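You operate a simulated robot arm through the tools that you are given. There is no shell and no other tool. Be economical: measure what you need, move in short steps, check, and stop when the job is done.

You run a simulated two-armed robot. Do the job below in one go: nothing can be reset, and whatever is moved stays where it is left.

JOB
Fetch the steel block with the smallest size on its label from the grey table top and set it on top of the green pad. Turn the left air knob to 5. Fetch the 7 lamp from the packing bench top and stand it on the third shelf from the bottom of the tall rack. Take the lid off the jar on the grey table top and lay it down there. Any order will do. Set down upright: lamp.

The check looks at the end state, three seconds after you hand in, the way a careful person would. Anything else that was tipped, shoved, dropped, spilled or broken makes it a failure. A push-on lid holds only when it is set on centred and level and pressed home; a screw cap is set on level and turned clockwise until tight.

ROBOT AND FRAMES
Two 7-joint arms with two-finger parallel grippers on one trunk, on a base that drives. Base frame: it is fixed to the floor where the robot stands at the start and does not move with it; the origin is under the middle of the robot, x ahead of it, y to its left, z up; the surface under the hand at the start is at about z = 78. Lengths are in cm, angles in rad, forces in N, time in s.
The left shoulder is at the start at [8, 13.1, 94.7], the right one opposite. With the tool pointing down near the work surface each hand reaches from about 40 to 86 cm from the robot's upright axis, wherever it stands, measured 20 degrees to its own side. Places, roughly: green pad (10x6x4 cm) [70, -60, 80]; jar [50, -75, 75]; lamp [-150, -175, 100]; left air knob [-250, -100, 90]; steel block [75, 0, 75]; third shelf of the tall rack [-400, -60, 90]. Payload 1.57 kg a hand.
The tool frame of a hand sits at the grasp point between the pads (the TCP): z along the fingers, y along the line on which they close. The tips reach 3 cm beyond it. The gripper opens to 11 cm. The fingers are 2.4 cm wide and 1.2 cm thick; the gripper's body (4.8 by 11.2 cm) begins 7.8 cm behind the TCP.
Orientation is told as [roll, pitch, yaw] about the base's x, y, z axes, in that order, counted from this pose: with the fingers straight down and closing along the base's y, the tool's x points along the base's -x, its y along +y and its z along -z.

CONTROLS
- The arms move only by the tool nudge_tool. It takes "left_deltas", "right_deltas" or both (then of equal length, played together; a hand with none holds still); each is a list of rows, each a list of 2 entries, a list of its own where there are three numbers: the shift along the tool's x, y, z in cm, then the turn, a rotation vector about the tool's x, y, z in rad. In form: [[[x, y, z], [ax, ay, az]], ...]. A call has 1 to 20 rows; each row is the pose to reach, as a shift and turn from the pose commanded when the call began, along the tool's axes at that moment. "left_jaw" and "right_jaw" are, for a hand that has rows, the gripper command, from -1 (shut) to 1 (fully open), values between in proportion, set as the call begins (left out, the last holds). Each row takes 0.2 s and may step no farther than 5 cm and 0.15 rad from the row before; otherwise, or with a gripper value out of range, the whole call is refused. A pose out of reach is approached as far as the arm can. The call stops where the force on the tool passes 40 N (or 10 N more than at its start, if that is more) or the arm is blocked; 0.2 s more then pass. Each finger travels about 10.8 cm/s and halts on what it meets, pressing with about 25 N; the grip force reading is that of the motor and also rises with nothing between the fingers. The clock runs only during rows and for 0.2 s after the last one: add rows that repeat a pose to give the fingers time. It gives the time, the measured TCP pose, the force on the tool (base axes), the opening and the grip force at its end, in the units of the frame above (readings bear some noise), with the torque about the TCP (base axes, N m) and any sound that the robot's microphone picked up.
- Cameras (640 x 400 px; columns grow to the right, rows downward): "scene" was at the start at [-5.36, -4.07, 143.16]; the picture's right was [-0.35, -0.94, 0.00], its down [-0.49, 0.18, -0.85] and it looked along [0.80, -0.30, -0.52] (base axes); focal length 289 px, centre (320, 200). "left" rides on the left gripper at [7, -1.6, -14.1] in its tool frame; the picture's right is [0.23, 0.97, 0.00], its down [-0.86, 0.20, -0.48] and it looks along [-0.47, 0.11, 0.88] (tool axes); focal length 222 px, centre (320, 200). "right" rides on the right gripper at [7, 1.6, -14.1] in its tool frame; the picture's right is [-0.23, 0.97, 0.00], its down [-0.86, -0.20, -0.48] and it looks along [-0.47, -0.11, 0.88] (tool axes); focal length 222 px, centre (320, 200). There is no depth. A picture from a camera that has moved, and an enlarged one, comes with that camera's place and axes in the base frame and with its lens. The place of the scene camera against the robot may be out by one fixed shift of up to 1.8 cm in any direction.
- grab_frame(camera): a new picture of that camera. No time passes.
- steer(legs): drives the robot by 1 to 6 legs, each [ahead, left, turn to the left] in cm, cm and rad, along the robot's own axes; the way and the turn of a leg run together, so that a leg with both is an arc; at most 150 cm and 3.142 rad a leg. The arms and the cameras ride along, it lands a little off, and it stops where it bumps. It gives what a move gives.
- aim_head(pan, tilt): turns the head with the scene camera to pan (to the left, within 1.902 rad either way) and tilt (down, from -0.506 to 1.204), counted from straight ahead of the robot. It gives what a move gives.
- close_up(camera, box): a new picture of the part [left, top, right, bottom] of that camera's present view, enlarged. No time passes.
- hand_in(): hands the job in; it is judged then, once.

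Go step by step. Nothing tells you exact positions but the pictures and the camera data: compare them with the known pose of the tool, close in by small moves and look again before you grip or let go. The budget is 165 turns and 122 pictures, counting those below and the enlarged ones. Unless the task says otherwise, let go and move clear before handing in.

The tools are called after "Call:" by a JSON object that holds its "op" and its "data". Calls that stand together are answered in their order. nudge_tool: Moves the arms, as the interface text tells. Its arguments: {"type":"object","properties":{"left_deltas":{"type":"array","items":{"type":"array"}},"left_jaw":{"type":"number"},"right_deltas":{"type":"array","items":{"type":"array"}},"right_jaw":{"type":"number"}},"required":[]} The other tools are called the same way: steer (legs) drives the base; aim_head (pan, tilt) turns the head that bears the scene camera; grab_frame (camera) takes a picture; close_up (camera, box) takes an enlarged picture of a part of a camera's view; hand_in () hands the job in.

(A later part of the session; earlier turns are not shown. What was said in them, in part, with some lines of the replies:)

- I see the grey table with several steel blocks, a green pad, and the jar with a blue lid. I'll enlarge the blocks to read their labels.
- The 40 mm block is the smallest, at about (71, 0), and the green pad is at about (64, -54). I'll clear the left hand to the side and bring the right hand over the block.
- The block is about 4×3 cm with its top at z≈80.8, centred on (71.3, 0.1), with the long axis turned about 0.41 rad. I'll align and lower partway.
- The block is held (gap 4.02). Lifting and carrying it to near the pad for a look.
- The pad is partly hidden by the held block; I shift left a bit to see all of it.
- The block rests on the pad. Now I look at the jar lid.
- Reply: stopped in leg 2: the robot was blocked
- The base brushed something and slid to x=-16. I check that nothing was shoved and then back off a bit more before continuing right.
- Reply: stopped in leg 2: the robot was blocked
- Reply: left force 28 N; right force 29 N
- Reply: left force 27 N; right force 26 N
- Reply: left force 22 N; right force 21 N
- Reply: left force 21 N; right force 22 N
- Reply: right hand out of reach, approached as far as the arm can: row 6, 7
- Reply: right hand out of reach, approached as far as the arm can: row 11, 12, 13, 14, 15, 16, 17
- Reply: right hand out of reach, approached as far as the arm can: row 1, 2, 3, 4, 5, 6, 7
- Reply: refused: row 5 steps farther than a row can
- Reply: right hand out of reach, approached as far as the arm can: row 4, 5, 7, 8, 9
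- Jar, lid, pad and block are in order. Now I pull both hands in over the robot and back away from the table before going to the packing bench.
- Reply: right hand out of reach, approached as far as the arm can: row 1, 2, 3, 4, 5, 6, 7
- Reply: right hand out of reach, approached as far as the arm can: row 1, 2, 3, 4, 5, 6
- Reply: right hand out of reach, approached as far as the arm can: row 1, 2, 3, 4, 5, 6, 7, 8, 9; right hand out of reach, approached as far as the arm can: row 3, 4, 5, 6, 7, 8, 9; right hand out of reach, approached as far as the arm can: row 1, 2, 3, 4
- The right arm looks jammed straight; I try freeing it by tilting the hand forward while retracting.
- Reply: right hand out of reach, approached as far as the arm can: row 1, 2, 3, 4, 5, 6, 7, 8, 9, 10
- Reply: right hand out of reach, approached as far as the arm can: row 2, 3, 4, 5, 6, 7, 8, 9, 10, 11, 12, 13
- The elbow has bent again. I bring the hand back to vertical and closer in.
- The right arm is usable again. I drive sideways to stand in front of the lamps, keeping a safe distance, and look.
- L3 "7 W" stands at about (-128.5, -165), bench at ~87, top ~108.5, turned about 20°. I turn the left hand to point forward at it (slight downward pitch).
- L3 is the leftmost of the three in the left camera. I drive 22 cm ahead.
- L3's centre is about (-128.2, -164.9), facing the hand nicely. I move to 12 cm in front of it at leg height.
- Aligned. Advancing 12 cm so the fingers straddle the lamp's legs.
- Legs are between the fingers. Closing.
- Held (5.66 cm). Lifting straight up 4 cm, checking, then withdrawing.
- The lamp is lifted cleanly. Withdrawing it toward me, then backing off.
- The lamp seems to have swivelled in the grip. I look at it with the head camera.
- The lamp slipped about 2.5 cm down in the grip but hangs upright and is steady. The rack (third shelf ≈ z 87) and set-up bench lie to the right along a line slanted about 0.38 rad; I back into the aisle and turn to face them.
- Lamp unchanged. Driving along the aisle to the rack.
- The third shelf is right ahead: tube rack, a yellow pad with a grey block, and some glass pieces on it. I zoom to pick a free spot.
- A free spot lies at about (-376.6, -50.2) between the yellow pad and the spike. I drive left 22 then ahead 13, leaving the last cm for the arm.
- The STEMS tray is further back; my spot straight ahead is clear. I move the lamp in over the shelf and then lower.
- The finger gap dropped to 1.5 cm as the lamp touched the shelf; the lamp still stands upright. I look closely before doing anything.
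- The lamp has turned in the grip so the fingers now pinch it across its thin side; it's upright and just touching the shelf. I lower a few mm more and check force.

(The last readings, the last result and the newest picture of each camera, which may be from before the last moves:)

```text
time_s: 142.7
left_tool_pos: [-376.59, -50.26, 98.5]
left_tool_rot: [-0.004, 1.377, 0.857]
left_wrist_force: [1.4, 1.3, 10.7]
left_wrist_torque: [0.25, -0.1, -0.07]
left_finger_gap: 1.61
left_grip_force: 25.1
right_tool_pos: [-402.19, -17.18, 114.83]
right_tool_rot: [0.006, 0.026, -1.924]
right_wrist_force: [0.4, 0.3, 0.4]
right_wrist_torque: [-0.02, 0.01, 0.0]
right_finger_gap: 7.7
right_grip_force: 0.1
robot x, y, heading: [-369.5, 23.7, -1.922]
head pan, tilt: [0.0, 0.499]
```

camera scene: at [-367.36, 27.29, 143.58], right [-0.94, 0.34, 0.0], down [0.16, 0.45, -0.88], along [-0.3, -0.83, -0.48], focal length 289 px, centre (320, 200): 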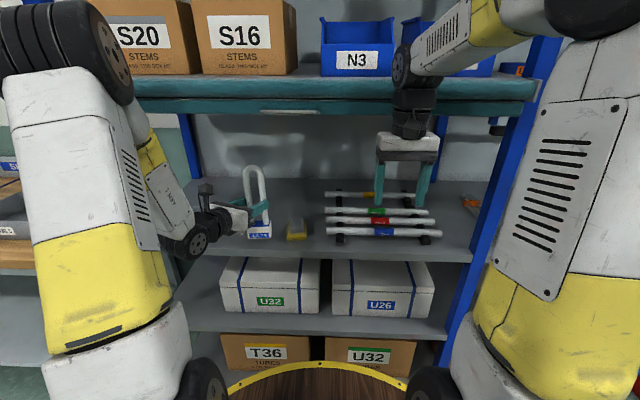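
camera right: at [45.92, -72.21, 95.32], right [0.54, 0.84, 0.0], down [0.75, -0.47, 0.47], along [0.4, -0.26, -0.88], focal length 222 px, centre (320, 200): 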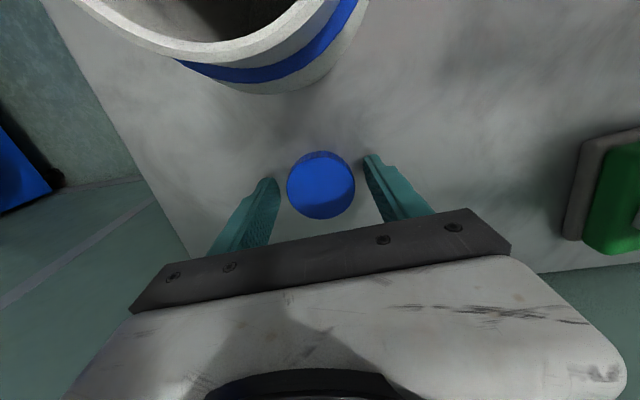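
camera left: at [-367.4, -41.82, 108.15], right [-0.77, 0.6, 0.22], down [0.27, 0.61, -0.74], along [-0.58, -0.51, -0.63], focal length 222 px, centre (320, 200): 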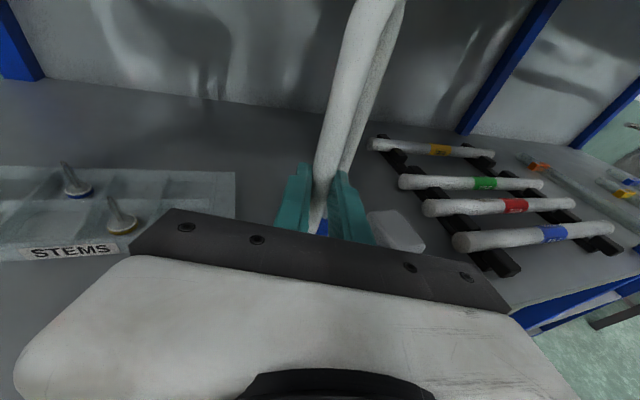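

Firm contact. Opening the fingers a little to release.

Call:
{"op": "nudge_tool", "data": {"left_deltas": [[[0.1, 0, 0], [0, 0, 0]], [[0.1, 0, 0], [0, 0, 0]], [[0.1, 0, 0], [0, 0, 0]]], "left_jaw": -0.35}}

Call:
{"op": "grab_frame", "data": {"camera": "left"}}

Call:
{"op": "close_up", "data": {"camera": "scene", "box": [220, 150, 320, 250]}}

```text
time_s: 143.5
left_tool_pos: [-376.72, -50.35, 98.33]
left_tool_rot: [0.0, 1.372, 0.861]
left_wrist_force: [-1.0, -0.4, 0.1]
left_wrist_torque: [-0.02, -0.01, 0.02]
left_finger_gap: 3.6
left_grip_force: 0.0
right_tool_pos: [-402.26, -17.42, 114.73]
right_tool_rot: [0.006, 0.028, -1.923]
right_wrist_force: [0.2, 0.6, -1.3]
right_wrist_torque: [0.0, 0.0, 0.0]
right_finger_gap: 7.7
right_grip_force: 0.1
robot x, y, heading: [-369.0, 23.88, -1.919]
head pan, tilt: [0.0, 0.499]
```

```text
34 pictures are left
camera left: at [-367.4, -41.8, 108.13], right [-0.77, 0.6, 0.22], down [0.26, 0.61, -0.74], along [-0.58, -0.51, -0.63], focal length 222 px, centre (320, 200)
```

left: 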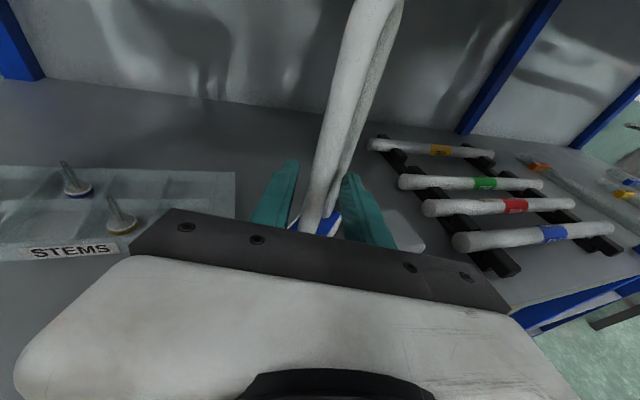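

```text
4.00 times, centred on (270, 200) of scene
camera zoom: at [-367.36, 27.28, 143.58], right [-0.94, 0.34, 0.0], down [0.16, 0.45, -0.88], along [-0.3, -0.83, -0.48], focal length 1156 px, centre (520, 200)
```

zoom: 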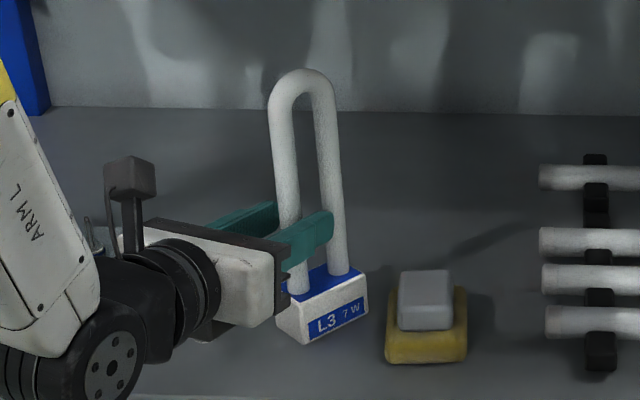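

The lamp stands on its own. Retreating straight back along the fingers.

Call:
{"op": "nudge_tool", "data": {"left_deltas": [[[0, 0, -2], [0, 0, 0]], [[0, 0, -5], [0, 0, 0]], [[0, 0, -9], [0, 0, 0]], [[0, 0, -13], [0, 0, 0]], [[0, 0, -17], [0, 0, 0]], [[0, 0, -20], [0, 0, 0]], [[0, 0, -20], [0, 0, 0]]]}}

Call:
{"op": "steer", "data": {"legs": [[-20, 0, 0]]}}

Call:
{"op": "grab_frame", "data": {"camera": "scene"}}

Call:
{"op": "grab_frame", "data": {"camera": "left"}}

```text
time_s: 145.1
left_tool_pos: [-363.82, -35.43, 102.41]
left_tool_rot: [0.003, 1.373, 0.862]
left_wrist_force: [-0.2, 0.0, 1.2]
left_wrist_torque: [0.02, -0.01, -0.02]
left_finger_gap: 3.58
left_grip_force: 0.0
right_tool_pos: [-402.23, -17.48, 114.76]
right_tool_rot: [0.006, 0.029, -1.922]
right_wrist_force: [-0.2, -0.7, 0.2]
right_wrist_torque: [-0.01, 0.03, -0.02]
right_finger_gap: 7.7
right_grip_force: 0.1
robot x, y, heading: [-369.05, 23.65, -1.923]
head pan, tilt: [0.0, 0.499]
```

```text
time_s: 146.7
left_tool_pos: [-356.77, -16.2, 102.33]
left_tool_rot: [0.0, 1.374, 0.863]
left_wrist_force: [-0.3, 0.1, 1.1]
left_wrist_torque: [-0.03, 0.01, 0.0]
left_finger_gap: 3.6
left_grip_force: 0.0
right_tool_pos: [-395.12, 1.74, 114.78]
right_tool_rot: [0.005, 0.028, -1.924]
right_wrist_force: [0.4, -0.9, 0.1]
right_wrist_torque: [0.0, -0.01, -0.01]
right_finger_gap: 7.71
right_grip_force: 0.0
robot x, y, heading: [-362.51, 42.8, -1.918]
head pan, tilt: [0.0, 0.499]
```

```text
32 pictures are left
camera scene: at [-360.41, 46.42, 143.58], right [-0.94, 0.34, 0.0], down [0.16, 0.45, -0.88], along [-0.3, -0.83, -0.48], focal length 289 px, centre (320, 200)
```

scene: 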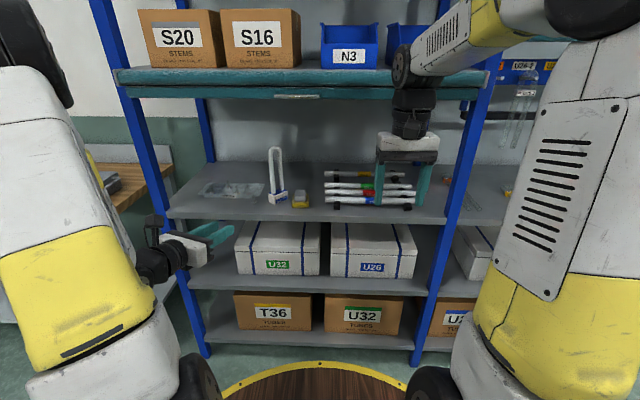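

```text
31 pictures are left
camera left: at [-347.63, -7.72, 112.02], right [-0.77, 0.6, 0.22], down [0.26, 0.61, -0.74], along [-0.58, -0.51, -0.63], focal length 222 px, centre (320, 200)
```

left: 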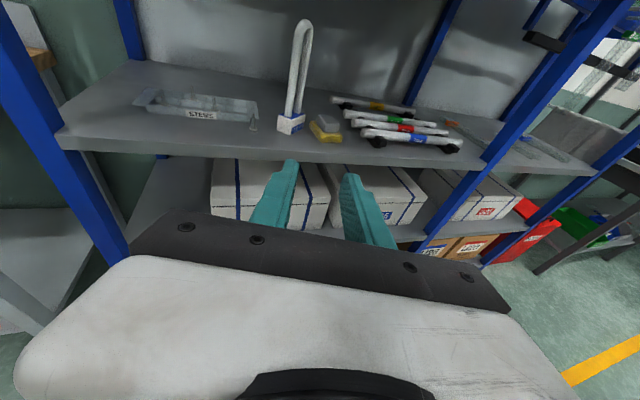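

Lamp done. Now I drive left along the aisle to the set-up bench for the air knob.

Call:
{"op": "steer", "data": {"legs": [[0, 86, 0], [0, 86, 0]]}}

Call:
{"op": "aim_head", "data": {"pan": -0.1, "tilt": 0.6}}

Call:
{"op": "grab_frame", "data": {"camera": "scene"}}

```text
time_s: 155.5
left_tool_pos: [-191.51, -73.09, 102.32]
left_tool_rot: [0.0, 1.373, 0.879]
left_wrist_force: [0.3, 0.9, -0.2]
left_wrist_torque: [-0.03, -0.01, -0.02]
left_finger_gap: 3.57
left_grip_force: 0.1
right_tool_pos: [-230.21, -55.75, 114.82]
right_tool_rot: [0.006, 0.029, -1.906]
right_wrist_force: [0.3, 0.1, 0.7]
right_wrist_torque: [0.01, 0.0, -0.01]
right_finger_gap: 7.7
right_grip_force: 0.1
robot x, y, heading: [-197.87, -13.76, -1.902]
head pan, tilt: [0.0, 0.499]
```

```text
time_s: 156.2
left_tool_pos: [-191.33, -73.1, 102.36]
left_tool_rot: [0.003, 1.373, 0.878]
left_wrist_force: [-0.3, 0.3, -1.3]
left_wrist_torque: [0.01, -0.01, -0.03]
left_finger_gap: 3.56
left_grip_force: 0.1
right_tool_pos: [-230.09, -55.71, 114.78]
right_tool_rot: [0.006, 0.029, -1.906]
right_wrist_force: [-0.1, -0.3, -0.3]
right_wrist_torque: [0.01, 0.01, 0.03]
right_finger_gap: 7.69
right_grip_force: 0.0
robot x, y, heading: [-198.24, -14.36, -1.903]
head pan, tilt: [-0.099, 0.6]
```

```text
30 pictures are left
camera scene: at [-196.9, -9.94, 142.68], right [-0.91, 0.42, 0.0], down [0.24, 0.51, -0.83], along [-0.34, -0.75, -0.56], focal length 289 px, centre (320, 200)
```

scene: 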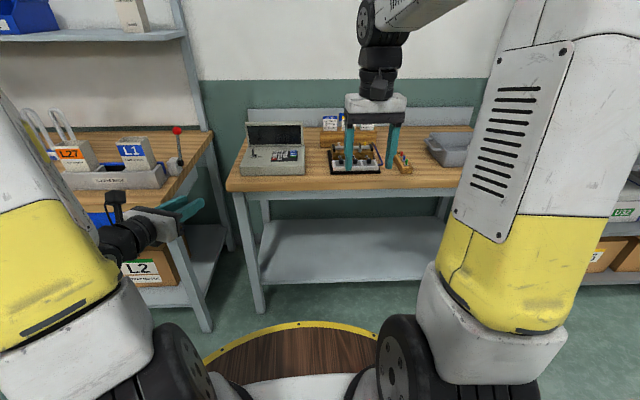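

Call:
{"op": "close_up", "data": {"camera": "scene", "box": [310, 110, 430, 190]}}

Call:
{"op": "grab_frame", "data": {"camera": "right"}}

```text
5.00 times, centred on (370, 150) of scene
camera zoom: at [-196.9, -9.94, 142.68], right [-0.91, 0.42, 0.0], down [0.24, 0.51, -0.83], along [-0.34, -0.75, -0.56], focal length 1444 px, centre (70, 450)
```

zoom: 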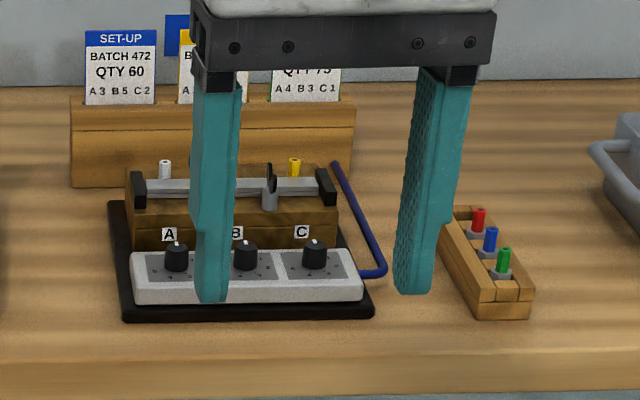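

```text
28 pictures are left
camera right: at [-226.43, -49.96, 129.2], right [0.85, -0.53, 0.0], down [-0.48, -0.75, 0.45], along [-0.24, -0.38, -0.89], focal length 222 px, centre (320, 200)
```

right: 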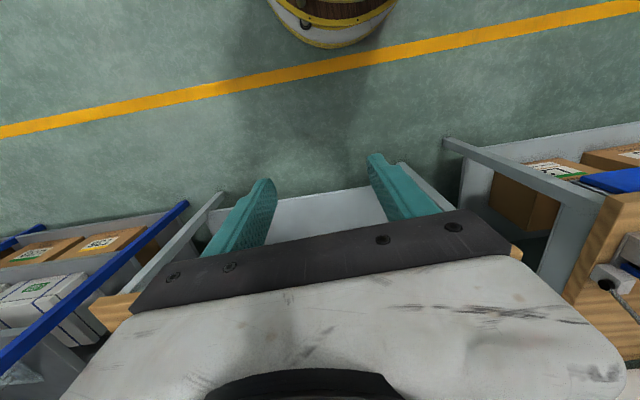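

The fixture has knobs A, B, C; the left one, A, is near (-247, -100, 92). I pull the left hand in and drive 33 cm ahead so the right hand can reach.

Call:
{"op": "nudge_tool", "data": {"left_deltas": [[[1.5, 0, -4], [0, 0, 0]], [[3, 0, -8], [0, 0, 0]], [[5, 0, -12], [0, 0, 0]], [[7, 0, -16], [0, 0, 0]], [[7, 0, -16], [0, 0, 0]]]}}

Call:
{"op": "steer", "data": {"legs": [[32, 0, 0]]}}

Call:
{"op": "grab_frame", "data": {"camera": "right"}}

```text
time_s: 157.4
left_tool_pos: [-180.59, -63.58, 112.98]
left_tool_rot: [0.005, 1.371, 0.881]
left_wrist_force: [-0.4, 0.3, 1.0]
left_wrist_torque: [0.01, -0.04, 0.0]
left_finger_gap: 3.59
left_grip_force: 0.1
left hand out of reach, approached as far as the arm can: row 1, 2, 3, 4, 5
right_tool_pos: [-230.15, -55.74, 114.85]
right_tool_rot: [0.005, 0.027, -1.906]
right_wrist_force: [-0.3, 0.1, -0.2]
right_wrist_torque: [0.0, 0.01, -0.02]
right_finger_gap: 7.69
right_grip_force: 0.0
robot x, y, heading: [-197.9, -14.45, -1.897]
head pan, tilt: [-0.099, 0.6]
```

```text
time_s: 159.5
left_tool_pos: [-191.34, -94.07, 113.01]
left_tool_rot: [0.002, 1.372, 0.873]
left_wrist_force: [0.7, 0.3, -0.8]
left_wrist_torque: [0.05, 0.0, 0.04]
left_finger_gap: 3.61
left_grip_force: 0.1
right_tool_pos: [-240.82, -86.15, 114.81]
right_tool_rot: [0.006, 0.028, -1.91]
right_wrist_force: [0.3, 0.8, 0.3]
right_wrist_torque: [0.02, -0.01, 0.0]
right_finger_gap: 7.69
right_grip_force: 0.0
robot x, y, heading: [-208.37, -45.11, -1.904]
head pan, tilt: [-0.099, 0.6]
```

```text
27 pictures are left
camera right: at [-237.09, -80.3, 129.21], right [0.84, -0.54, 0.0], down [-0.48, -0.75, 0.45], along [-0.24, -0.38, -0.89], focal length 222 px, centre (320, 200)
```

right: 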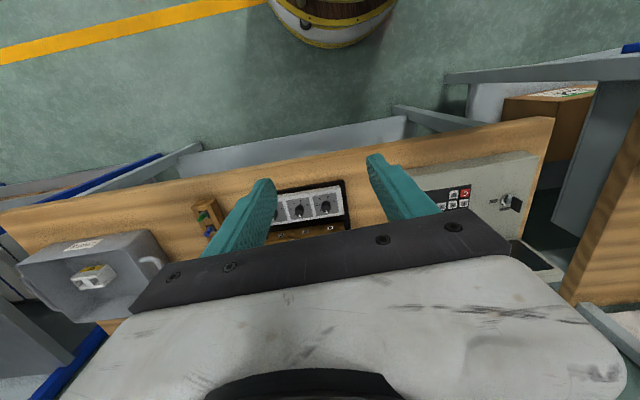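

Call:
{"op": "close_up", "data": {"camera": "right", "box": [255, 165, 365, 245]}}

```text
5.00 times, centred on (310, 205) of right
camera zoom: at [-237.09, -80.3, 129.21], right [0.84, -0.54, 0.0], down [-0.48, -0.75, 0.45], along [-0.24, -0.38, -0.89], focal length 1111 px, centre (370, 175)
```

zoom: 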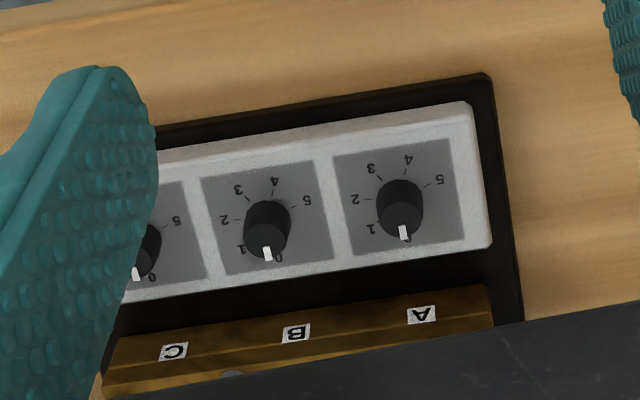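

The dial A reads 0 now, numbers run clockwise (from above) about 48° per step, so 5 is about 4.2 rad clockwise. I bring the right hand above knob A to measure better.

Call:
{"op": "nudge_tool", "data": {"right_deltas": [[[-3.1, -0.4, 0], [-0.007, 0.002, 0]], [[-6.3, -0.8, 0], [-0.013, 0.004, 0]], [[-9.4, -1.3, 3], [-0.02, 0.007, 0]], [[-12.5, -1.7, 6], [-0.026, 0.009, 0]], [[-12.5, -1.7, 9], [-0.026, 0.009, 0]], [[-12.5, -1.7, 9], [-0.026, 0.009, 0]]], "right_jaw": -0.4}}

Call:
{"op": "grab_frame", "data": {"camera": "right"}}

Call:
{"op": "close_up", "data": {"camera": "right", "box": [260, 110, 400, 200]}}

```text
time_s: 160.9
left_tool_pos: [-191.31, -94.3, 112.98]
left_tool_rot: [0.001, 1.371, 0.873]
left_wrist_force: [-0.2, -0.2, 0.5]
left_wrist_torque: [0.0, 0.0, -0.02]
left_finger_gap: 3.59
left_grip_force: 0.1
right_tool_pos: [-246.6, -97.29, 105.52]
right_tool_rot: [0.034, 0.036, -1.911]
right_wrist_force: [0.2, -0.5, 0.4]
right_wrist_torque: [0.0, -0.03, 0.0]
right_finger_gap: 3.28
right_grip_force: 0.0
robot x, y, heading: [-208.16, -44.67, -1.908]
head pan, tilt: [-0.099, 0.6]
```

```text
25 pictures are left
camera right: at [-243.18, -91.45, 119.98], right [0.84, -0.54, 0.02], down [-0.49, -0.75, 0.44], along [-0.22, -0.38, -0.9], focal length 222 px, centre (320, 200)
```

right: 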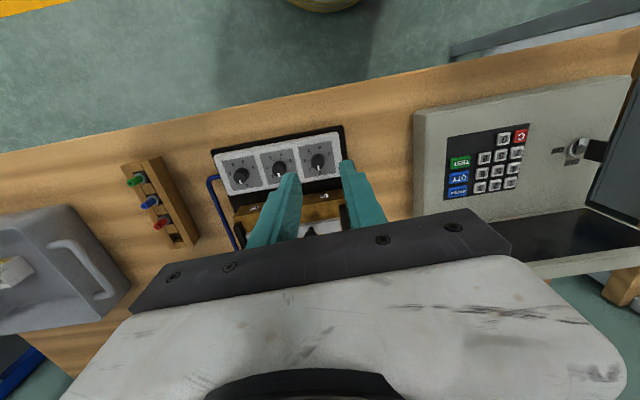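

```text
4.44 times, centred on (330, 155) of right
camera zoom: at [-243.18, -91.45, 119.98], right [0.84, -0.54, 0.02], down [-0.49, -0.75, 0.44], along [-0.22, -0.38, -0.9], focal length 987 px, centre (276, 400)
```

zoom: 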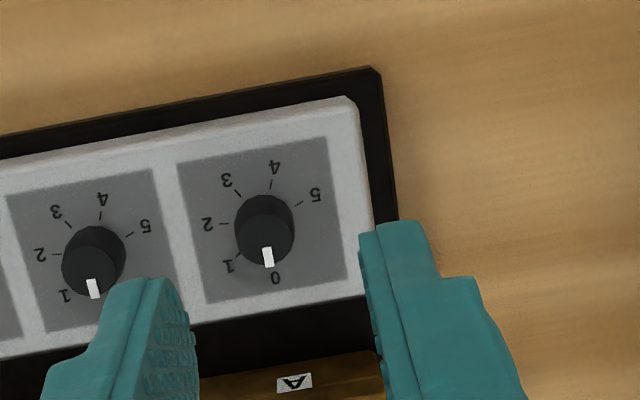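

My tilt fix had the wrong sign; I correct it now and come down to about z 97 over the knob, estimated at (-247.6, -99).

Call:
{"op": "nudge_tool", "data": {"right_deltas": [[[-0.6, -0.1, 2], [0.01, -0.012, 0]], [[-1.3, -0.3, 5], [0.022, -0.024, 0]], [[-1.94, -0.38, 8], [0.034, -0.036, 0]], [[-1.94, -0.38, 8], [0.034, -0.036, 0]]]}}

Call:
{"op": "close_up", "data": {"camera": "right", "box": [240, 110, 400, 210]}}

```text
time_s: 161.9
left_tool_pos: [-191.28, -94.22, 113.02]
left_tool_rot: [0.003, 1.371, 0.875]
left_wrist_force: [0.1, 1.0, -0.4]
left_wrist_torque: [0.02, 0.02, 0.01]
left_finger_gap: 3.57
left_grip_force: 0.1
right_tool_pos: [-247.09, -98.47, 97.24]
right_tool_rot: [-0.003, 0.001, -1.909]
right_wrist_force: [-0.5, 0.6, -0.1]
right_wrist_torque: [-0.03, -0.02, 0.03]
right_finger_gap: 3.29
right_grip_force: 0.1
robot x, y, heading: [-208.73, -44.35, -1.908]
head pan, tilt: [-0.099, 0.6]
```

```text
4.00 times, centred on (320, 160) of right
camera zoom: at [-243.08, -92.44, 111.5], right [0.84, -0.54, 0.0], down [-0.47, -0.74, 0.48], along [-0.26, -0.4, -0.88], focal length 888 px, centre (320, 360)
```

zoom: 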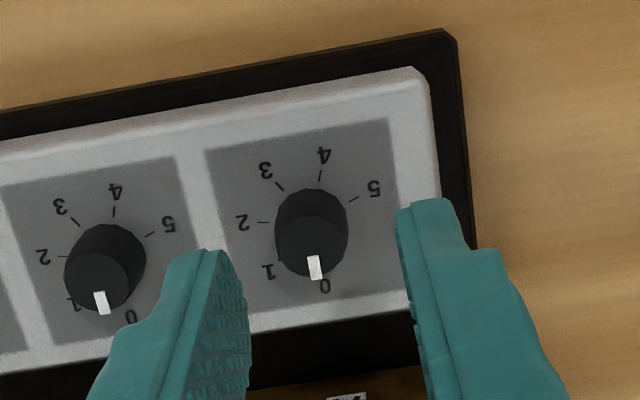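

Knob is nearly under the TCP (≈0.3 cm off). Lowering another 1.8 cm with that correction and looking again.

Call:
{"op": "nudge_tool", "data": {"right_deltas": [[[-0.2, -0.12, 0.9], [0, 0, 0]], [[-0.35, -0.25, 1.8], [0, 0, 0]], [[-0.35, -0.25, 1.8], [0, 0, 0]]]}}

Call:
{"op": "close_up", "data": {"camera": "right", "box": [240, 110, 400, 210]}}

```text
time_s: 162.7
left_tool_pos: [-191.35, -94.17, 113.01]
left_tool_rot: [0.0, 1.37, 0.877]
left_wrist_force: [0.6, 0.3, 1.3]
left_wrist_torque: [0.01, -0.01, 0.02]
left_finger_gap: 3.57
left_grip_force: 0.1
right_tool_pos: [-247.37, -98.77, 95.53]
right_tool_rot: [-0.001, -0.001, -1.909]
right_wrist_force: [0.2, 0.7, -0.5]
right_wrist_torque: [0.0, 0.0, 0.0]
right_finger_gap: 3.29
right_grip_force: 0.0
robot x, y, heading: [-208.45, -44.57, -1.899]
head pan, tilt: [-0.099, 0.6]
```

```text
4.00 times, centred on (320, 160) of right
camera zoom: at [-243.43, -92.68, 109.76], right [0.84, -0.54, 0.0], down [-0.47, -0.74, 0.48], along [-0.26, -0.4, -0.88], focal length 888 px, centre (320, 360)
```

zoom: 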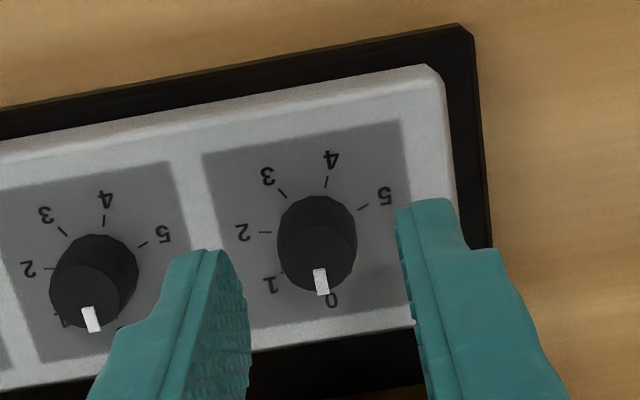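

Scale change across pictures puts the knob top at z≈90.7, so it needs 0.6 cm more forward. I correct and descend to grip height.

Call:
{"op": "nudge_tool", "data": {"right_deltas": [[[-0.6, -0.12, 0.5], [0, 0, 0]], [[-0.6, -0.12, 1.5], [0, 0, 0]], [[-0.6, -0.12, 2.4], [0, 0, 0]], [[-0.6, -0.12, 2.4], [0, 0, 0]]]}}

Call:
{"op": "close_up", "data": {"camera": "right", "box": [240, 110, 400, 210]}}

```text
time_s: 163.7
left_tool_pos: [-191.28, -94.15, 112.93]
left_tool_rot: [0.0, 1.372, 0.874]
left_wrist_force: [-0.5, -0.6, -0.6]
left_wrist_torque: [0.01, 0.03, -0.03]
left_finger_gap: 3.56
left_grip_force: 0.1
right_tool_pos: [-247.74, -99.24, 93.31]
right_tool_rot: [-0.001, -0.001, -1.909]
right_wrist_force: [0.1, 0.4, 0.2]
right_wrist_torque: [-0.01, 0.02, 0.03]
right_finger_gap: 3.29
right_grip_force: 0.1
robot x, y, heading: [-208.41, -44.49, -1.91]
head pan, tilt: [-0.099, 0.6]
```

```text
4.00 times, centred on (320, 160) of right
camera zoom: at [-243.83, -93.16, 107.43], right [0.84, -0.54, 0.0], down [-0.47, -0.74, 0.48], along [-0.26, -0.4, -0.88], focal length 888 px, centre (320, 360)
```

zoom: 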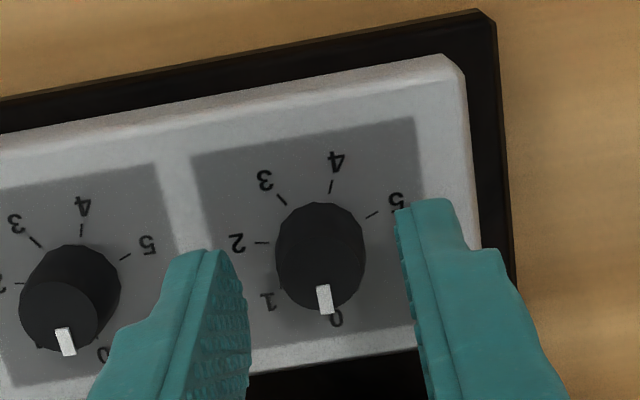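

Now well centred, tips level with the knob top. Lowering 0.8 more, then closing.

Call:
{"op": "nudge_tool", "data": {"right_deltas": [[[0, 0, 0.4], [0, 0, 0]], [[0, 0, 0.8], [0, 0, 0]], [[0, 0, 0.8], [0, 0, 0]]]}}

Call:
{"op": "nudge_tool", "data": {"right_deltas": [[[0, 0, 0], [0, 0, 0]], [[0, 0, 0], [0, 0, 0]], [[0, 0, 0], [0, 0, 0]]], "right_jaw": -1}}

Call:
{"op": "close_up", "data": {"camera": "right", "box": [240, 110, 400, 210]}}

```text
time_s: 164.5
left_tool_pos: [-191.28, -94.21, 113.01]
left_tool_rot: [0.004, 1.371, 0.874]
left_wrist_force: [-0.6, 0.1, -0.5]
left_wrist_torque: [0.0, 0.0, 0.04]
left_finger_gap: 3.59
left_grip_force: 0.0
right_tool_pos: [-247.83, -99.37, 92.42]
right_tool_rot: [-0.003, -0.001, -1.909]
right_wrist_force: [-0.2, -0.1, 0.5]
right_wrist_torque: [0.03, -0.02, 0.0]
right_finger_gap: 3.28
right_grip_force: 0.1
robot x, y, heading: [-208.59, -45.14, -1.907]
head pan, tilt: [-0.099, 0.6]
```

```text
time_s: 165.3
left_tool_pos: [-191.29, -94.2, 113.07]
left_tool_rot: [0.005, 1.372, 0.877]
left_wrist_force: [-0.3, -0.1, -0.5]
left_wrist_torque: [-0.02, -0.04, 0.0]
left_finger_gap: 3.58
left_grip_force: 0.0
right_tool_pos: [-247.79, -99.39, 92.4]
right_tool_rot: [-0.001, 0.0, -1.909]
right_wrist_force: [2.4, -0.7, -2.6]
right_wrist_torque: [-0.2, -0.01, -0.02]
right_finger_gap: 1.87
right_grip_force: 32.8
robot x, y, heading: [-208.35, -44.75, -1.909]
head pan, tilt: [-0.099, 0.6]
```

```text
4.00 times, centred on (320, 160) of right
camera zoom: at [-243.82, -93.24, 106.64], right [0.84, -0.54, 0.0], down [-0.47, -0.74, 0.48], along [-0.26, -0.4, -0.88], focal length 888 px, centre (320, 360)
```

zoom: 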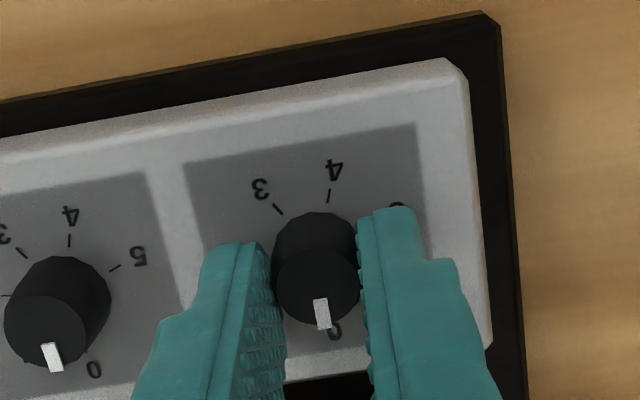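

Knob gripped (1.87 cm). Turning clockwise 0.7 rad first.

Call:
{"op": "nudge_tool", "data": {"right_deltas": [[[0, 0, 0], [0, 0, 0.12]], [[0, 0, 0], [0, 0, 0.24]], [[0, 0, 0], [0, 0, 0.36]], [[0, 0, 0], [0, 0, 0.48]], [[0, 0, 0], [0, 0, 0.6]], [[0, 0, 0], [0, 0, 0.7]], [[0, 0, 0], [0, 0, 0.7]]]}}

Call:
{"op": "close_up", "data": {"camera": "right", "box": [220, 90, 420, 215]}}

```text
time_s: 166.9
left_tool_pos: [-191.3, -94.19, 113.0]
left_tool_rot: [0.0, 1.373, 0.873]
left_wrist_force: [0.3, -1.1, 0.2]
left_wrist_torque: [0.0, -0.01, 0.02]
left_finger_gap: 3.57
left_grip_force: 0.1
right_tool_pos: [-247.92, -99.24, 92.43]
right_tool_rot: [-0.002, 0.0, -2.613]
right_wrist_force: [-4.5, 16.1, 6.4]
right_wrist_torque: [0.74, -0.24, 0.03]
right_finger_gap: 1.85
right_grip_force: 32.6
robot x, y, heading: [-208.54, -44.67, -1.909]
head pan, tilt: [-0.099, 0.6]
```

```text
3.20 times, centred on (320, 152) of right
camera zoom: at [-240.91, -97.11, 106.63], right [0.3, -0.96, 0.0], down [-0.84, -0.26, 0.48], along [-0.46, -0.14, -0.88], focal length 711 px, centre (320, 352)
```

zoom: 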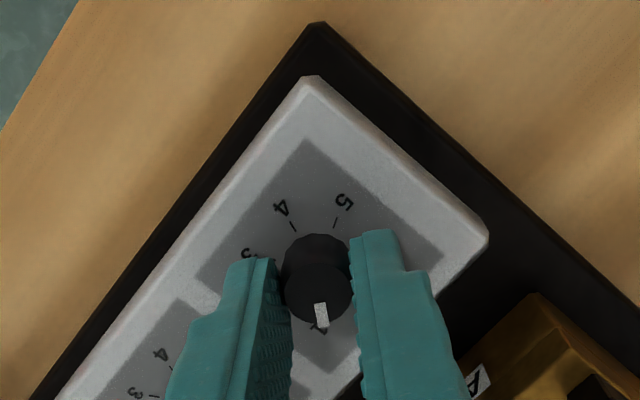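

The knob turns with the fingers (now near 1). Relieving the side force and continuing clockwise.

Call:
{"op": "nudge_tool", "data": {"right_deltas": [[[0.02, -0.1, 0], [0, 0, 0]], [[0.02, -0.1, 0], [0, 0, 0.12]], [[0.02, -0.1, 0], [0, 0, 0.24]], [[0.02, -0.1, 0], [0, 0, 0.36]], [[0.02, -0.1, 0], [0, 0, 0.48]], [[0.02, -0.1, 0], [0, 0, 0.6]], [[0.02, -0.1, 0], [0, 0, 0.72]], [[0.02, -0.1, 0], [0, 0, 0.84]], [[0.02, -0.1, 0], [0, 0, 0.96]], [[0.02, -0.1, 0], [0, 0, 0.96]]]}}

```text
time_s: 169.1
left_tool_pos: [-191.17, -94.16, 113.04]
left_tool_rot: [0.001, 1.373, 0.873]
left_wrist_force: [-0.4, -0.2, 0.3]
left_wrist_torque: [0.01, 0.0, 0.0]
left_finger_gap: 3.6
left_grip_force: 0.0
right_tool_pos: [-247.77, -99.19, 92.43]
right_tool_rot: [0.002, -0.003, 2.714]
right_wrist_force: [-6.3, 22.7, 13.7]
right_wrist_torque: [0.66, -0.04, 0.04]
right_finger_gap: 1.82
right_grip_force: 33.0
robot x, y, heading: [-208.64, -44.49, -1.903]
head pan, tilt: [-0.099, 0.6]
```

Call:
{"op": "nudge_tool", "data": {"right_deltas": [[[-0.08, -0.1, 0], [0, 0, 0]], [[-0.08, -0.1, -0.05], [0, 0, 0.12]], [[-0.08, -0.1, -0.05], [0, 0, 0.24]], [[-0.08, -0.1, -0.05], [0, 0, 0.36]], [[-0.08, -0.1, -0.05], [0, 0, 0.48]], [[-0.08, -0.1, -0.05], [0, 0, 0.48]]]}}

Call:
{"op": "close_up", "data": {"camera": "right", "box": [220, 90, 420, 215]}}

```text
time_s: 170.5
left_tool_pos: [-191.31, -94.28, 112.98]
left_tool_rot: [0.002, 1.372, 0.874]
left_wrist_force: [-0.3, 0.0, -0.6]
left_wrist_torque: [-0.01, 0.0, 0.01]
left_finger_gap: 3.56
left_grip_force: 0.1
right_tool_pos: [-247.72, -99.18, 92.27]
right_tool_rot: [0.0, -0.002, 2.232]
right_wrist_force: [1.0, 11.2, -1.8]
right_wrist_torque: [0.11, -0.17, -0.03]
right_finger_gap: 1.81
right_grip_force: 33.0
robot x, y, heading: [-208.59, -44.74, -1.906]
head pan, tilt: [-0.099, 0.6]
```

```text
3.20 times, centred on (320, 152) of right
camera zoom: at [-244.65, -105.56, 106.62], right [-0.91, -0.42, 0.0], down [-0.37, 0.8, 0.48], along [-0.2, 0.44, -0.88], focal length 711 px, centre (320, 352)
```

zoom: 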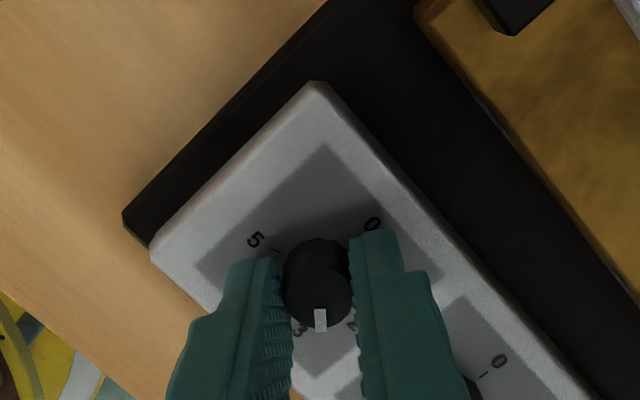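

Pointer is between 2 and 3, as expected. I release, lift, and wind the wrist back for a second stroke.

Call:
{"op": "nudge_tool", "data": {"right_deltas": [[[-0.05, -0.04, 0], [0, 0, 0]], [[-0.05, -0.04, 0], [0, 0, 0]], [[-0.05, -0.04, -2], [0, 0, 0]], [[-0.05, -0.04, -2], [0, 0, 0]]], "right_jaw": -0.4}}

Call:
{"op": "nudge_tool", "data": {"right_deltas": [[[0, 0, 0], [0, 0, -0.14]], [[0, 0, 0], [0, 0, -0.28]], [[0, 0, 0], [0, 0, -0.42]], [[0, 0, 0], [0, 0, -0.56]], [[0, 0, 0], [0, 0, -0.7]], [[0, 0, 0], [0, 0, -0.84]], [[0, 0, 0], [0, 0, -0.98]], [[0, 0, 0], [0, 0, -1.12]], [[0, 0, 0], [0, 0, -1.26]], [[0, 0, 0], [0, 0, -1.4]], [[0, 0, 0], [0, 0, -1.54]], [[0, 0, 0], [0, 0, -1.68]], [[0, 0, 0], [0, 0, -1.82]], [[0, 0, 0], [0, 0, -1.96]], [[0, 0, 0], [0, 0, -2.1]], [[0, 0, 0], [0, 0, -2.1]]]}}

Call:
{"op": "close_up", "data": {"camera": "right", "box": [220, 90, 420, 215]}}

```text
time_s: 171.5
left_tool_pos: [-191.23, -94.16, 112.89]
left_tool_rot: [0.0, 1.373, 0.872]
left_wrist_force: [-0.5, -0.2, -0.1]
left_wrist_torque: [0.0, 0.0, -0.03]
left_finger_gap: 3.58
left_grip_force: 0.0
right_tool_pos: [-247.68, -99.07, 94.61]
right_tool_rot: [-0.001, -0.002, 2.234]
right_wrist_force: [0.3, 0.0, -0.1]
right_wrist_torque: [0.01, 0.01, -0.02]
right_finger_gap: 3.3
right_grip_force: 0.0
robot x, y, heading: [-208.58, -44.73, -1.91]
head pan, tilt: [-0.099, 0.6]
```

```text
time_s: 174.9
left_tool_pos: [-191.29, -94.27, 113.0]
left_tool_rot: [0.002, 1.371, 0.875]
left_wrist_force: [-0.1, 0.6, -0.8]
left_wrist_torque: [0.01, 0.0, -0.01]
left_finger_gap: 3.59
left_grip_force: 0.0
right_tool_pos: [-247.92, -99.12, 94.28]
right_tool_rot: [-0.001, 0.0, -1.947]
right_wrist_force: [0.4, -0.7, -0.1]
right_wrist_torque: [0.0, -0.01, -0.02]
right_finger_gap: 3.29
right_grip_force: 0.1
robot x, y, heading: [-208.14, -44.35, -1.907]
head pan, tilt: [-0.099, 0.6]
```

```text
3.20 times, centred on (320, 152) of right
camera zoom: at [-243.64, -93.13, 108.59], right [0.82, -0.57, 0.0], down [-0.5, -0.72, 0.48], along [-0.27, -0.39, -0.88], focal length 711 px, centre (320, 352)
```

zoom: 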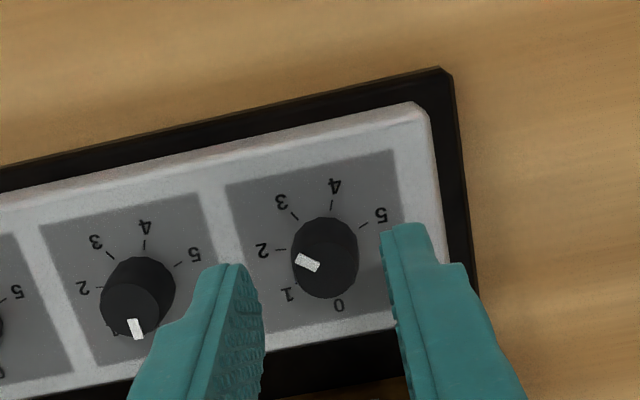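

The dial fit gives 50° per step, so 5 is 4.36 rad from 0; 2.14 done, 2.22 to go. Lowering and regripping.

Call:
{"op": "nudge_tool", "data": {"right_deltas": [[[0, 0, 1], [0, 0, 0]], [[0, 0, 2.1], [0, 0, 0]], [[0, 0, 2.1], [0, 0, 0]]]}}

Call:
{"op": "nudge_tool", "data": {"right_deltas": [[[0, 0, 0], [0, 0, 0]], [[0, 0, 0], [0, 0, 0]], [[0, 0, 0], [0, 0, 0]]], "right_jaw": -1}}

Call:
{"op": "nudge_tool", "data": {"right_deltas": [[[0, 0, 0], [0, 0, 0.13]], [[0, 0, 0], [0, 0, 0.26]], [[0, 0, 0], [0, 0, 0.39]], [[0, 0, 0], [0, 0, 0.52]], [[0, 0, 0], [0, 0, 0.65]], [[0, 0, 0], [0, 0, 0.78]], [[0, 0, 0], [0, 0, 0.91]], [[0, 0, 0], [0, 0, 1.04]], [[0, 0, 0], [0, 0, 1.04]]]}}

```text
time_s: 175.7
left_tool_pos: [-191.17, -94.19, 113.03]
left_tool_rot: [0.003, 1.373, 0.874]
left_wrist_force: [-0.3, 0.2, 0.5]
left_wrist_torque: [-0.02, -0.03, -0.01]
left_finger_gap: 3.57
left_grip_force: 0.0
right_tool_pos: [-247.81, -99.1, 92.31]
right_tool_rot: [-0.001, 0.0, -1.95]
right_wrist_force: [0.4, 0.4, 0.3]
right_wrist_torque: [0.0, 0.0, 0.0]
right_finger_gap: 3.3
right_grip_force: 0.0
robot x, y, heading: [-208.61, -44.62, -1.905]
head pan, tilt: [-0.099, 0.6]
```

```text
time_s: 176.5
left_tool_pos: [-191.28, -94.39, 112.87]
left_tool_rot: [0.003, 1.371, 0.876]
left_wrist_force: [-0.3, -0.5, -0.1]
left_wrist_torque: [-0.01, 0.0, 0.0]
left_finger_gap: 3.59
left_grip_force: 0.0
right_tool_pos: [-247.73, -99.14, 92.22]
right_tool_rot: [0.0, 0.001, -1.95]
right_wrist_force: [7.2, -2.0, -4.3]
right_wrist_torque: [-0.24, -0.13, -0.01]
right_finger_gap: 1.86
right_grip_force: 33.0
robot x, y, heading: [-208.38, -44.64, -1.908]
head pan, tilt: [-0.099, 0.6]
```

```text
time_s: 178.5
left_tool_pos: [-191.2, -94.27, 112.97]
left_tool_rot: [0.006, 1.372, 0.878]
left_wrist_force: [-0.5, -0.5, -0.5]
left_wrist_torque: [0.0, -0.01, -0.03]
left_finger_gap: 3.6
left_grip_force: 0.2
right_tool_pos: [-247.67, -99.2, 92.35]
right_tool_rot: [0.0, 0.001, -2.992]
right_wrist_force: [14.9, -13.9, -15.7]
right_wrist_torque: [-0.36, -0.65, -0.02]
right_finger_gap: 1.85
right_grip_force: 32.6
robot x, y, heading: [-208.18, -44.68, -1.907]
head pan, tilt: [-0.099, 0.6]
```

Call:
{"op": "nudge_tool", "data": {"right_deltas": [[[0.07, 0.06, 0.05], [0, 0, 0]], [[0.07, 0.06, 0.05], [0, 0, 0.13]], [[0.07, 0.06, 0.05], [0, 0, 0.26]], [[0.07, 0.06, 0.05], [0, 0, 0.39]], [[0.07, 0.06, 0.05], [0, 0, 0.52]], [[0.07, 0.06, 0.05], [0, 0, 0.65]], [[0.07, 0.06, 0.05], [0, 0, 0.78]], [[0.07, 0.06, 0.05], [0, 0, 0.91]], [[0.07, 0.06, 0.05], [0, 0, 1.04]], [[0.07, 0.06, 0.05], [0, 0, 1.04]]]}}

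Call:
{"op": "close_up", "data": {"camera": "right", "box": [220, 90, 420, 215]}}

```text
time_s: 180.7
left_tool_pos: [-191.32, -94.23, 112.91]
left_tool_rot: [0.004, 1.375, 0.876]
left_wrist_force: [-0.3, 0.5, 0.3]
left_wrist_torque: [0.02, 0.0, 0.02]
left_finger_gap: 3.58
left_grip_force: 0.1
right_tool_pos: [-247.77, -99.22, 92.36]
right_tool_rot: [0.002, -0.002, 2.251]
right_wrist_force: [8.5, 0.2, 17.1]
right_wrist_torque: [0.22, -0.08, 0.04]
right_finger_gap: 1.84
right_grip_force: 33.0
robot x, y, heading: [-208.32, -44.68, -1.902]
head pan, tilt: [-0.099, 0.6]
```

```text
3.20 times, centred on (320, 152) of right
camera zoom: at [-244.52, -105.46, 106.54], right [-0.9, -0.44, 0.0], down [-0.38, 0.79, 0.48], along [-0.21, 0.43, -0.88], focal length 711 px, centre (320, 352)
```

zoom: 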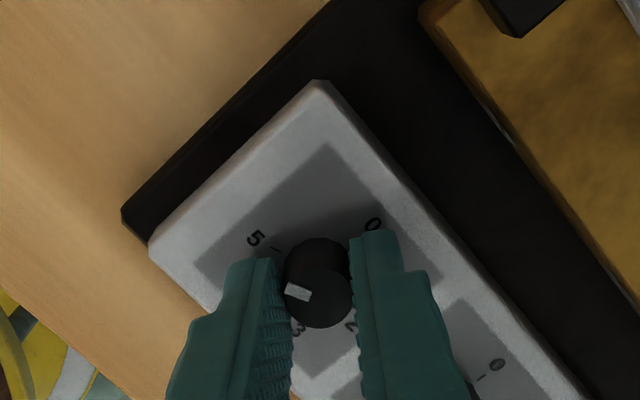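

Pointer is about 10° short of 5. Turning the last 0.17 rad.

Call:
{"op": "nudge_tool", "data": {"right_deltas": [[[0, 0, 0], [0, 0, 0.09]], [[0, 0, 0], [0, 0, 0.17]], [[0, 0, 0], [0, 0, 0.17]]]}}

Call:
{"op": "nudge_tool", "data": {"right_deltas": [[[0, 0, 0], [0, 0, 0]], [[0, 0, 0], [0, 0, 0]], [[0, 0, -3], [0, 0, 0]], [[0, 0, -6], [0, 0, 0]], [[0, 0, -6], [0, 0, 0]]], "right_jaw": -0.4}}

Call:
{"op": "close_up", "data": {"camera": "right", "box": [240, 90, 400, 190]}}

```text
time_s: 181.5
left_tool_pos: [-191.19, -94.13, 112.92]
left_tool_rot: [0.003, 1.374, 0.873]
left_wrist_force: [0.3, 0.1, -0.1]
left_wrist_torque: [-0.04, -0.02, -0.02]
left_finger_gap: 3.57
left_grip_force: 0.0
right_tool_pos: [-247.7, -99.09, 92.26]
right_tool_rot: [-0.001, -0.003, 2.082]
right_wrist_force: [3.9, 6.0, 11.4]
right_wrist_torque: [0.3, -0.07, 0.24]
right_finger_gap: 1.8
right_grip_force: 32.7
robot x, y, heading: [-208.28, -44.95, -1.907]
head pan, tilt: [-0.099, 0.6]
```

```text
time_s: 182.7
left_tool_pos: [-191.33, -94.2, 113.06]
left_tool_rot: [0.004, 1.371, 0.876]
left_wrist_force: [0.2, -0.1, 0.1]
left_wrist_torque: [0.0, -0.02, 0.01]
left_finger_gap: 3.63
left_grip_force: 0.0
right_tool_pos: [-247.78, -98.94, 98.26]
right_tool_rot: [0.0, -0.002, 2.083]
right_wrist_force: [-0.2, -0.5, -0.4]
right_wrist_torque: [-0.01, 0.0, 0.02]
right_finger_gap: 3.3
right_grip_force: 0.0
robot x, y, heading: [-208.34, -44.23, -1.908]
head pan, tilt: [-0.099, 0.6]
```

```text
4.00 times, centred on (320, 140) of right
camera zoom: at [-245.69, -105.86, 112.51], right [-0.96, -0.28, 0.0], down [-0.24, 0.84, 0.48], along [-0.13, 0.46, -0.88], focal length 888 px, centre (320, 440)
```

zoom: 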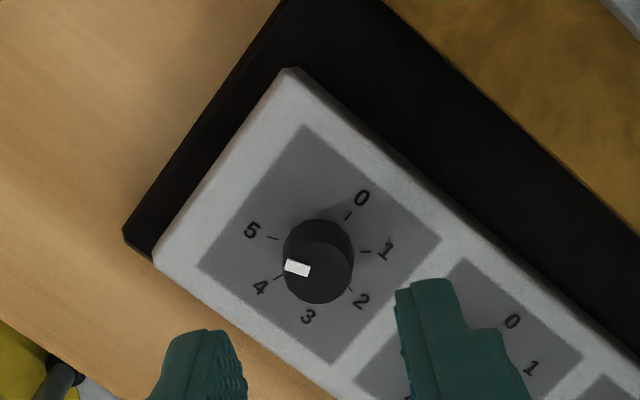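

The pointer looks to be at 5, and torque rose as if at the end stop. One magnified check.

Call:
{"op": "close_up", "data": {"camera": "right", "box": [294, 130, 342, 170]}}

```text
10.00 times, centred on (318, 150) of right
camera zoom: at [-245.69, -105.86, 112.51], right [-0.96, -0.28, 0.0], down [-0.24, 0.84, 0.48], along [-0.13, 0.46, -0.88], focal length 2221 px, centre (340, 700)
```

zoom: 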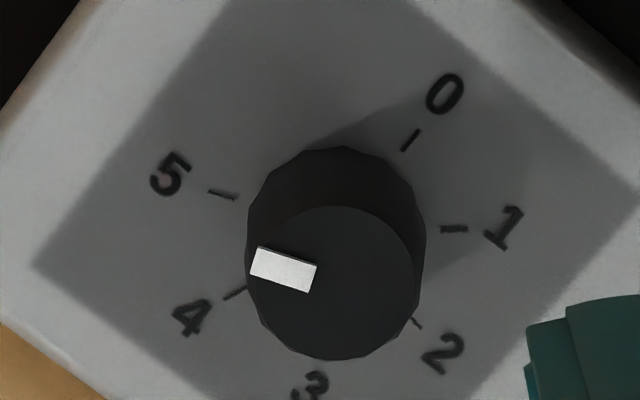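

It's about 4° short of the 5 tick. I'll regrip and nudge it by that bit.

Call:
{"op": "nudge_tool", "data": {"right_deltas": [[[0, 0, 3], [0, 0, 0]], [[0, 0, 6], [0, 0, 0]], [[0, 0, 6], [0, 0, 0]]]}}

Call:
{"op": "nudge_tool", "data": {"right_deltas": [[[0, 0, 0], [0, 0, 0]], [[0, 0, 0], [0, 0, 0]], [[0, 0, 0], [0, 0, 0]], [[0, 0, 0], [0, 0, 0.04]], [[0, 0, 0], [0, 0, 0.07]], [[0, 0, 0], [0, 0, 0.07]]], "right_jaw": -1}}

Call:
{"op": "nudge_tool", "data": {"right_deltas": [[[0, 0, 0], [0, 0, 0]], [[0, 0, 0], [0, 0, 0]], [[0, 0, -3], [0, 0, 0]], [[0, 0, -6], [0, 0, 0]], [[0, 0, -6], [0, 0, 0]]], "right_jaw": -0.4}}

Call:
{"op": "close_up", "data": {"camera": "right", "box": [294, 130, 342, 170]}}

```text
time_s: 183.5
left_tool_pos: [-191.37, -94.27, 113.09]
left_tool_rot: [0.003, 1.37, 0.877]
left_wrist_force: [-0.6, -0.4, 0.0]
left_wrist_torque: [0.0, 0.02, 0.03]
left_finger_gap: 3.6
left_grip_force: 0.1
right_tool_pos: [-247.69, -99.05, 92.07]
right_tool_rot: [0.002, -0.001, 2.084]
right_wrist_force: [-0.1, -0.4, 0.3]
right_wrist_torque: [-0.03, 0.0, -0.01]
right_finger_gap: 3.3
right_grip_force: 0.1
robot x, y, heading: [-208.5, -44.56, -1.91]
head pan, tilt: [-0.099, 0.6]
```

```text
time_s: 184.9
left_tool_pos: [-191.23, -94.22, 112.99]
left_tool_rot: [0.002, 1.371, 0.876]
left_wrist_force: [0.1, -0.3, -0.1]
left_wrist_torque: [-0.02, 0.03, -0.03]
left_finger_gap: 3.57
left_grip_force: 0.1
right_tool_pos: [-247.79, -99.23, 92.15]
right_tool_rot: [0.0, -0.002, 2.013]
right_wrist_force: [-3.1, -4.0, -5.0]
right_wrist_torque: [-0.36, -0.03, 0.29]
right_finger_gap: 1.87
right_grip_force: 33.2
robot x, y, heading: [-208.22, -44.83, -1.903]
head pan, tilt: [-0.099, 0.6]
```

```text
time_s: 186.1
left_tool_pos: [-191.3, -94.33, 113.07]
left_tool_rot: [0.004, 1.371, 0.877]
left_wrist_force: [-0.3, -0.2, 0.8]
left_wrist_torque: [0.02, 0.0, 0.01]
left_finger_gap: 3.59
left_grip_force: 0.0
right_tool_pos: [-247.94, -99.29, 98.27]
right_tool_rot: [0.0, -0.002, 2.013]
right_wrist_force: [0.4, -0.4, 0.3]
right_wrist_torque: [-0.02, -0.01, 0.01]
right_finger_gap: 3.28
right_grip_force: 0.0
robot x, y, heading: [-208.66, -44.56, -1.906]
head pan, tilt: [-0.099, 0.6]
```

```text
10.00 times, centred on (318, 150) of right
camera zoom: at [-246.37, -106.2, 112.49], right [-0.98, -0.21, 0.0], down [-0.18, 0.86, 0.48], along [-0.1, 0.47, -0.88], focal length 2221 px, centre (340, 700)
```

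zoom: 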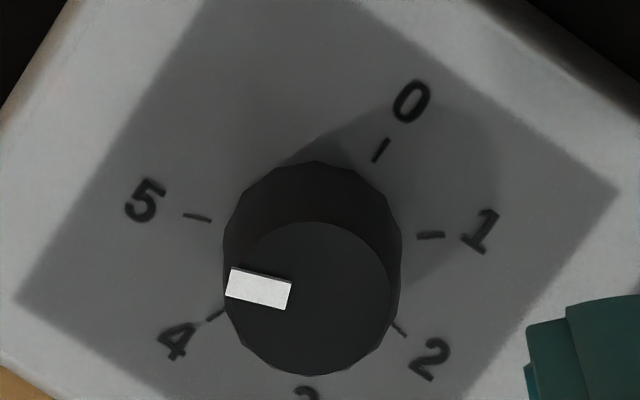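

Pointer and the 5 tick are now parallel, at the end stop. I raise the right hand and back the robot clear.

Call:
{"op": "nudge_tool", "data": {"right_deltas": [[[0, 0, -4], [0, 0, 0]], [[0, 0, -8], [0, 0, 0]], [[0, 0, -12], [0, 0, 0]], [[0, 0, -12], [0, 0, 0]]]}}

Call:
{"op": "steer", "data": {"legs": [[-30, 0, 0]]}}

Call:
{"op": "grab_frame", "data": {"camera": "scene"}}

Call:
{"op": "aim_head", "data": {"pan": -1.0, "tilt": 0.3}}

Call:
{"op": "grab_frame", "data": {"camera": "scene"}}

```text
time_s: 187.1
left_tool_pos: [-191.3, -94.2, 112.98]
left_tool_rot: [0.004, 1.374, 0.875]
left_wrist_force: [-0.9, 0.0, 0.2]
left_wrist_torque: [-0.05, -0.01, -0.02]
left_finger_gap: 3.58
left_grip_force: 0.0
right_tool_pos: [-247.97, -99.14, 110.17]
right_tool_rot: [-0.001, -0.002, 2.016]
right_wrist_force: [0.2, -0.9, 0.9]
right_wrist_torque: [-0.01, -0.02, 0.01]
right_finger_gap: 3.32
right_grip_force: 0.1
robot x, y, heading: [-208.66, -44.89, -1.911]
head pan, tilt: [-0.099, 0.6]
```

```text
time_s: 189.2
left_tool_pos: [-181.36, -65.6, 112.89]
left_tool_rot: [0.004, 1.371, 0.877]
left_wrist_force: [0.3, 0.0, 1.2]
left_wrist_torque: [0.02, 0.01, -0.03]
left_finger_gap: 3.55
left_grip_force: 0.0
right_tool_pos: [-238.02, -70.39, 110.33]
right_tool_rot: [0.0, -0.002, 2.015]
right_wrist_force: [0.9, -0.1, -0.4]
right_wrist_torque: [-0.03, 0.02, 0.0]
right_finger_gap: 3.3
right_grip_force: 0.0
robot x, y, heading: [-198.35, -16.18, -1.903]
head pan, tilt: [-0.099, 0.6]
```

```text
12 pictures are left
camera scene: at [-197.46, -11.8, 142.67], right [-0.91, 0.42, 0.0], down [0.24, 0.51, -0.82], along [-0.35, -0.75, -0.57], focal length 289 px, centre (320, 200)
```

scene: 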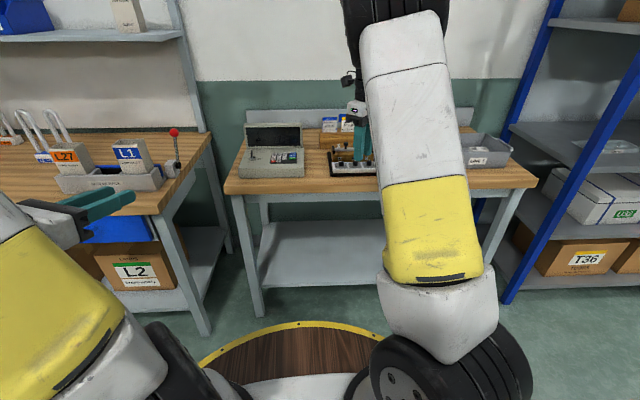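

```text
time_s: 190.4
left_tool_pos: [-181.31, -65.63, 112.95]
left_tool_rot: [0.004, 1.372, 0.878]
left_wrist_force: [0.2, -0.6, -0.6]
left_wrist_torque: [-0.02, 0.02, 0.01]
left_finger_gap: 3.58
left_grip_force: 0.0
right_tool_pos: [-238.05, -70.5, 110.36]
right_tool_rot: [0.0, -0.002, 2.015]
right_wrist_force: [-0.1, 0.8, -1.4]
right_wrist_torque: [-0.02, 0.03, 0.03]
right_finger_gap: 3.31
right_grip_force: 0.0
robot x, y, heading: [-198.57, -16.12, -1.901]
head pan, tilt: [-1.0, 0.3]
```

```text
11 pictures are left
camera scene: at [-202.82, -5.97, 145.42], right [-0.24, 0.97, 0.0], down [0.29, 0.07, -0.96], along [-0.93, -0.22, -0.3], focal length 289 px, centre (320, 200)
```

scene: 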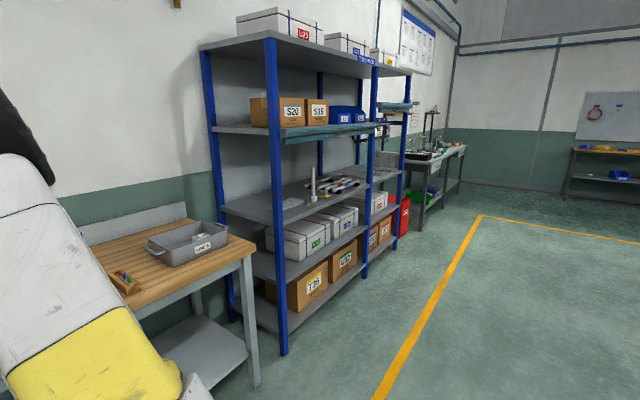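

The lamp stands upright on the third shelf, knob A is at 5, the 40 mm block is on the green pad, and the lid lies on the grey table beside the open jar. Both hands are empty and clear, so I'm handing in.

Call:
{"op": "hand_in", "data": {}}

```text
The job is handed in.
```

I finished all four parts and handed the job in; I haven't seen the result of the check.

- **Steel block:** the 40 mm block, the smallest label I found on the grey table, sits on the green pad.
- **Air knob:** the left knob (A) is at 5, turned until it stopped.
- **Lamp:** the 7 W lamp (L3) stands upright on the third shelf. It slipped and turned in the grip on the way, so it faces a different way than it did on the bench.
- **Jar lid:** I unscrewed it and laid it on the grey table behind the open jar.

The base was blocked twice while sliding along the grey table's front edge. Afterwards the tray and the other things on the table looked unmoved.
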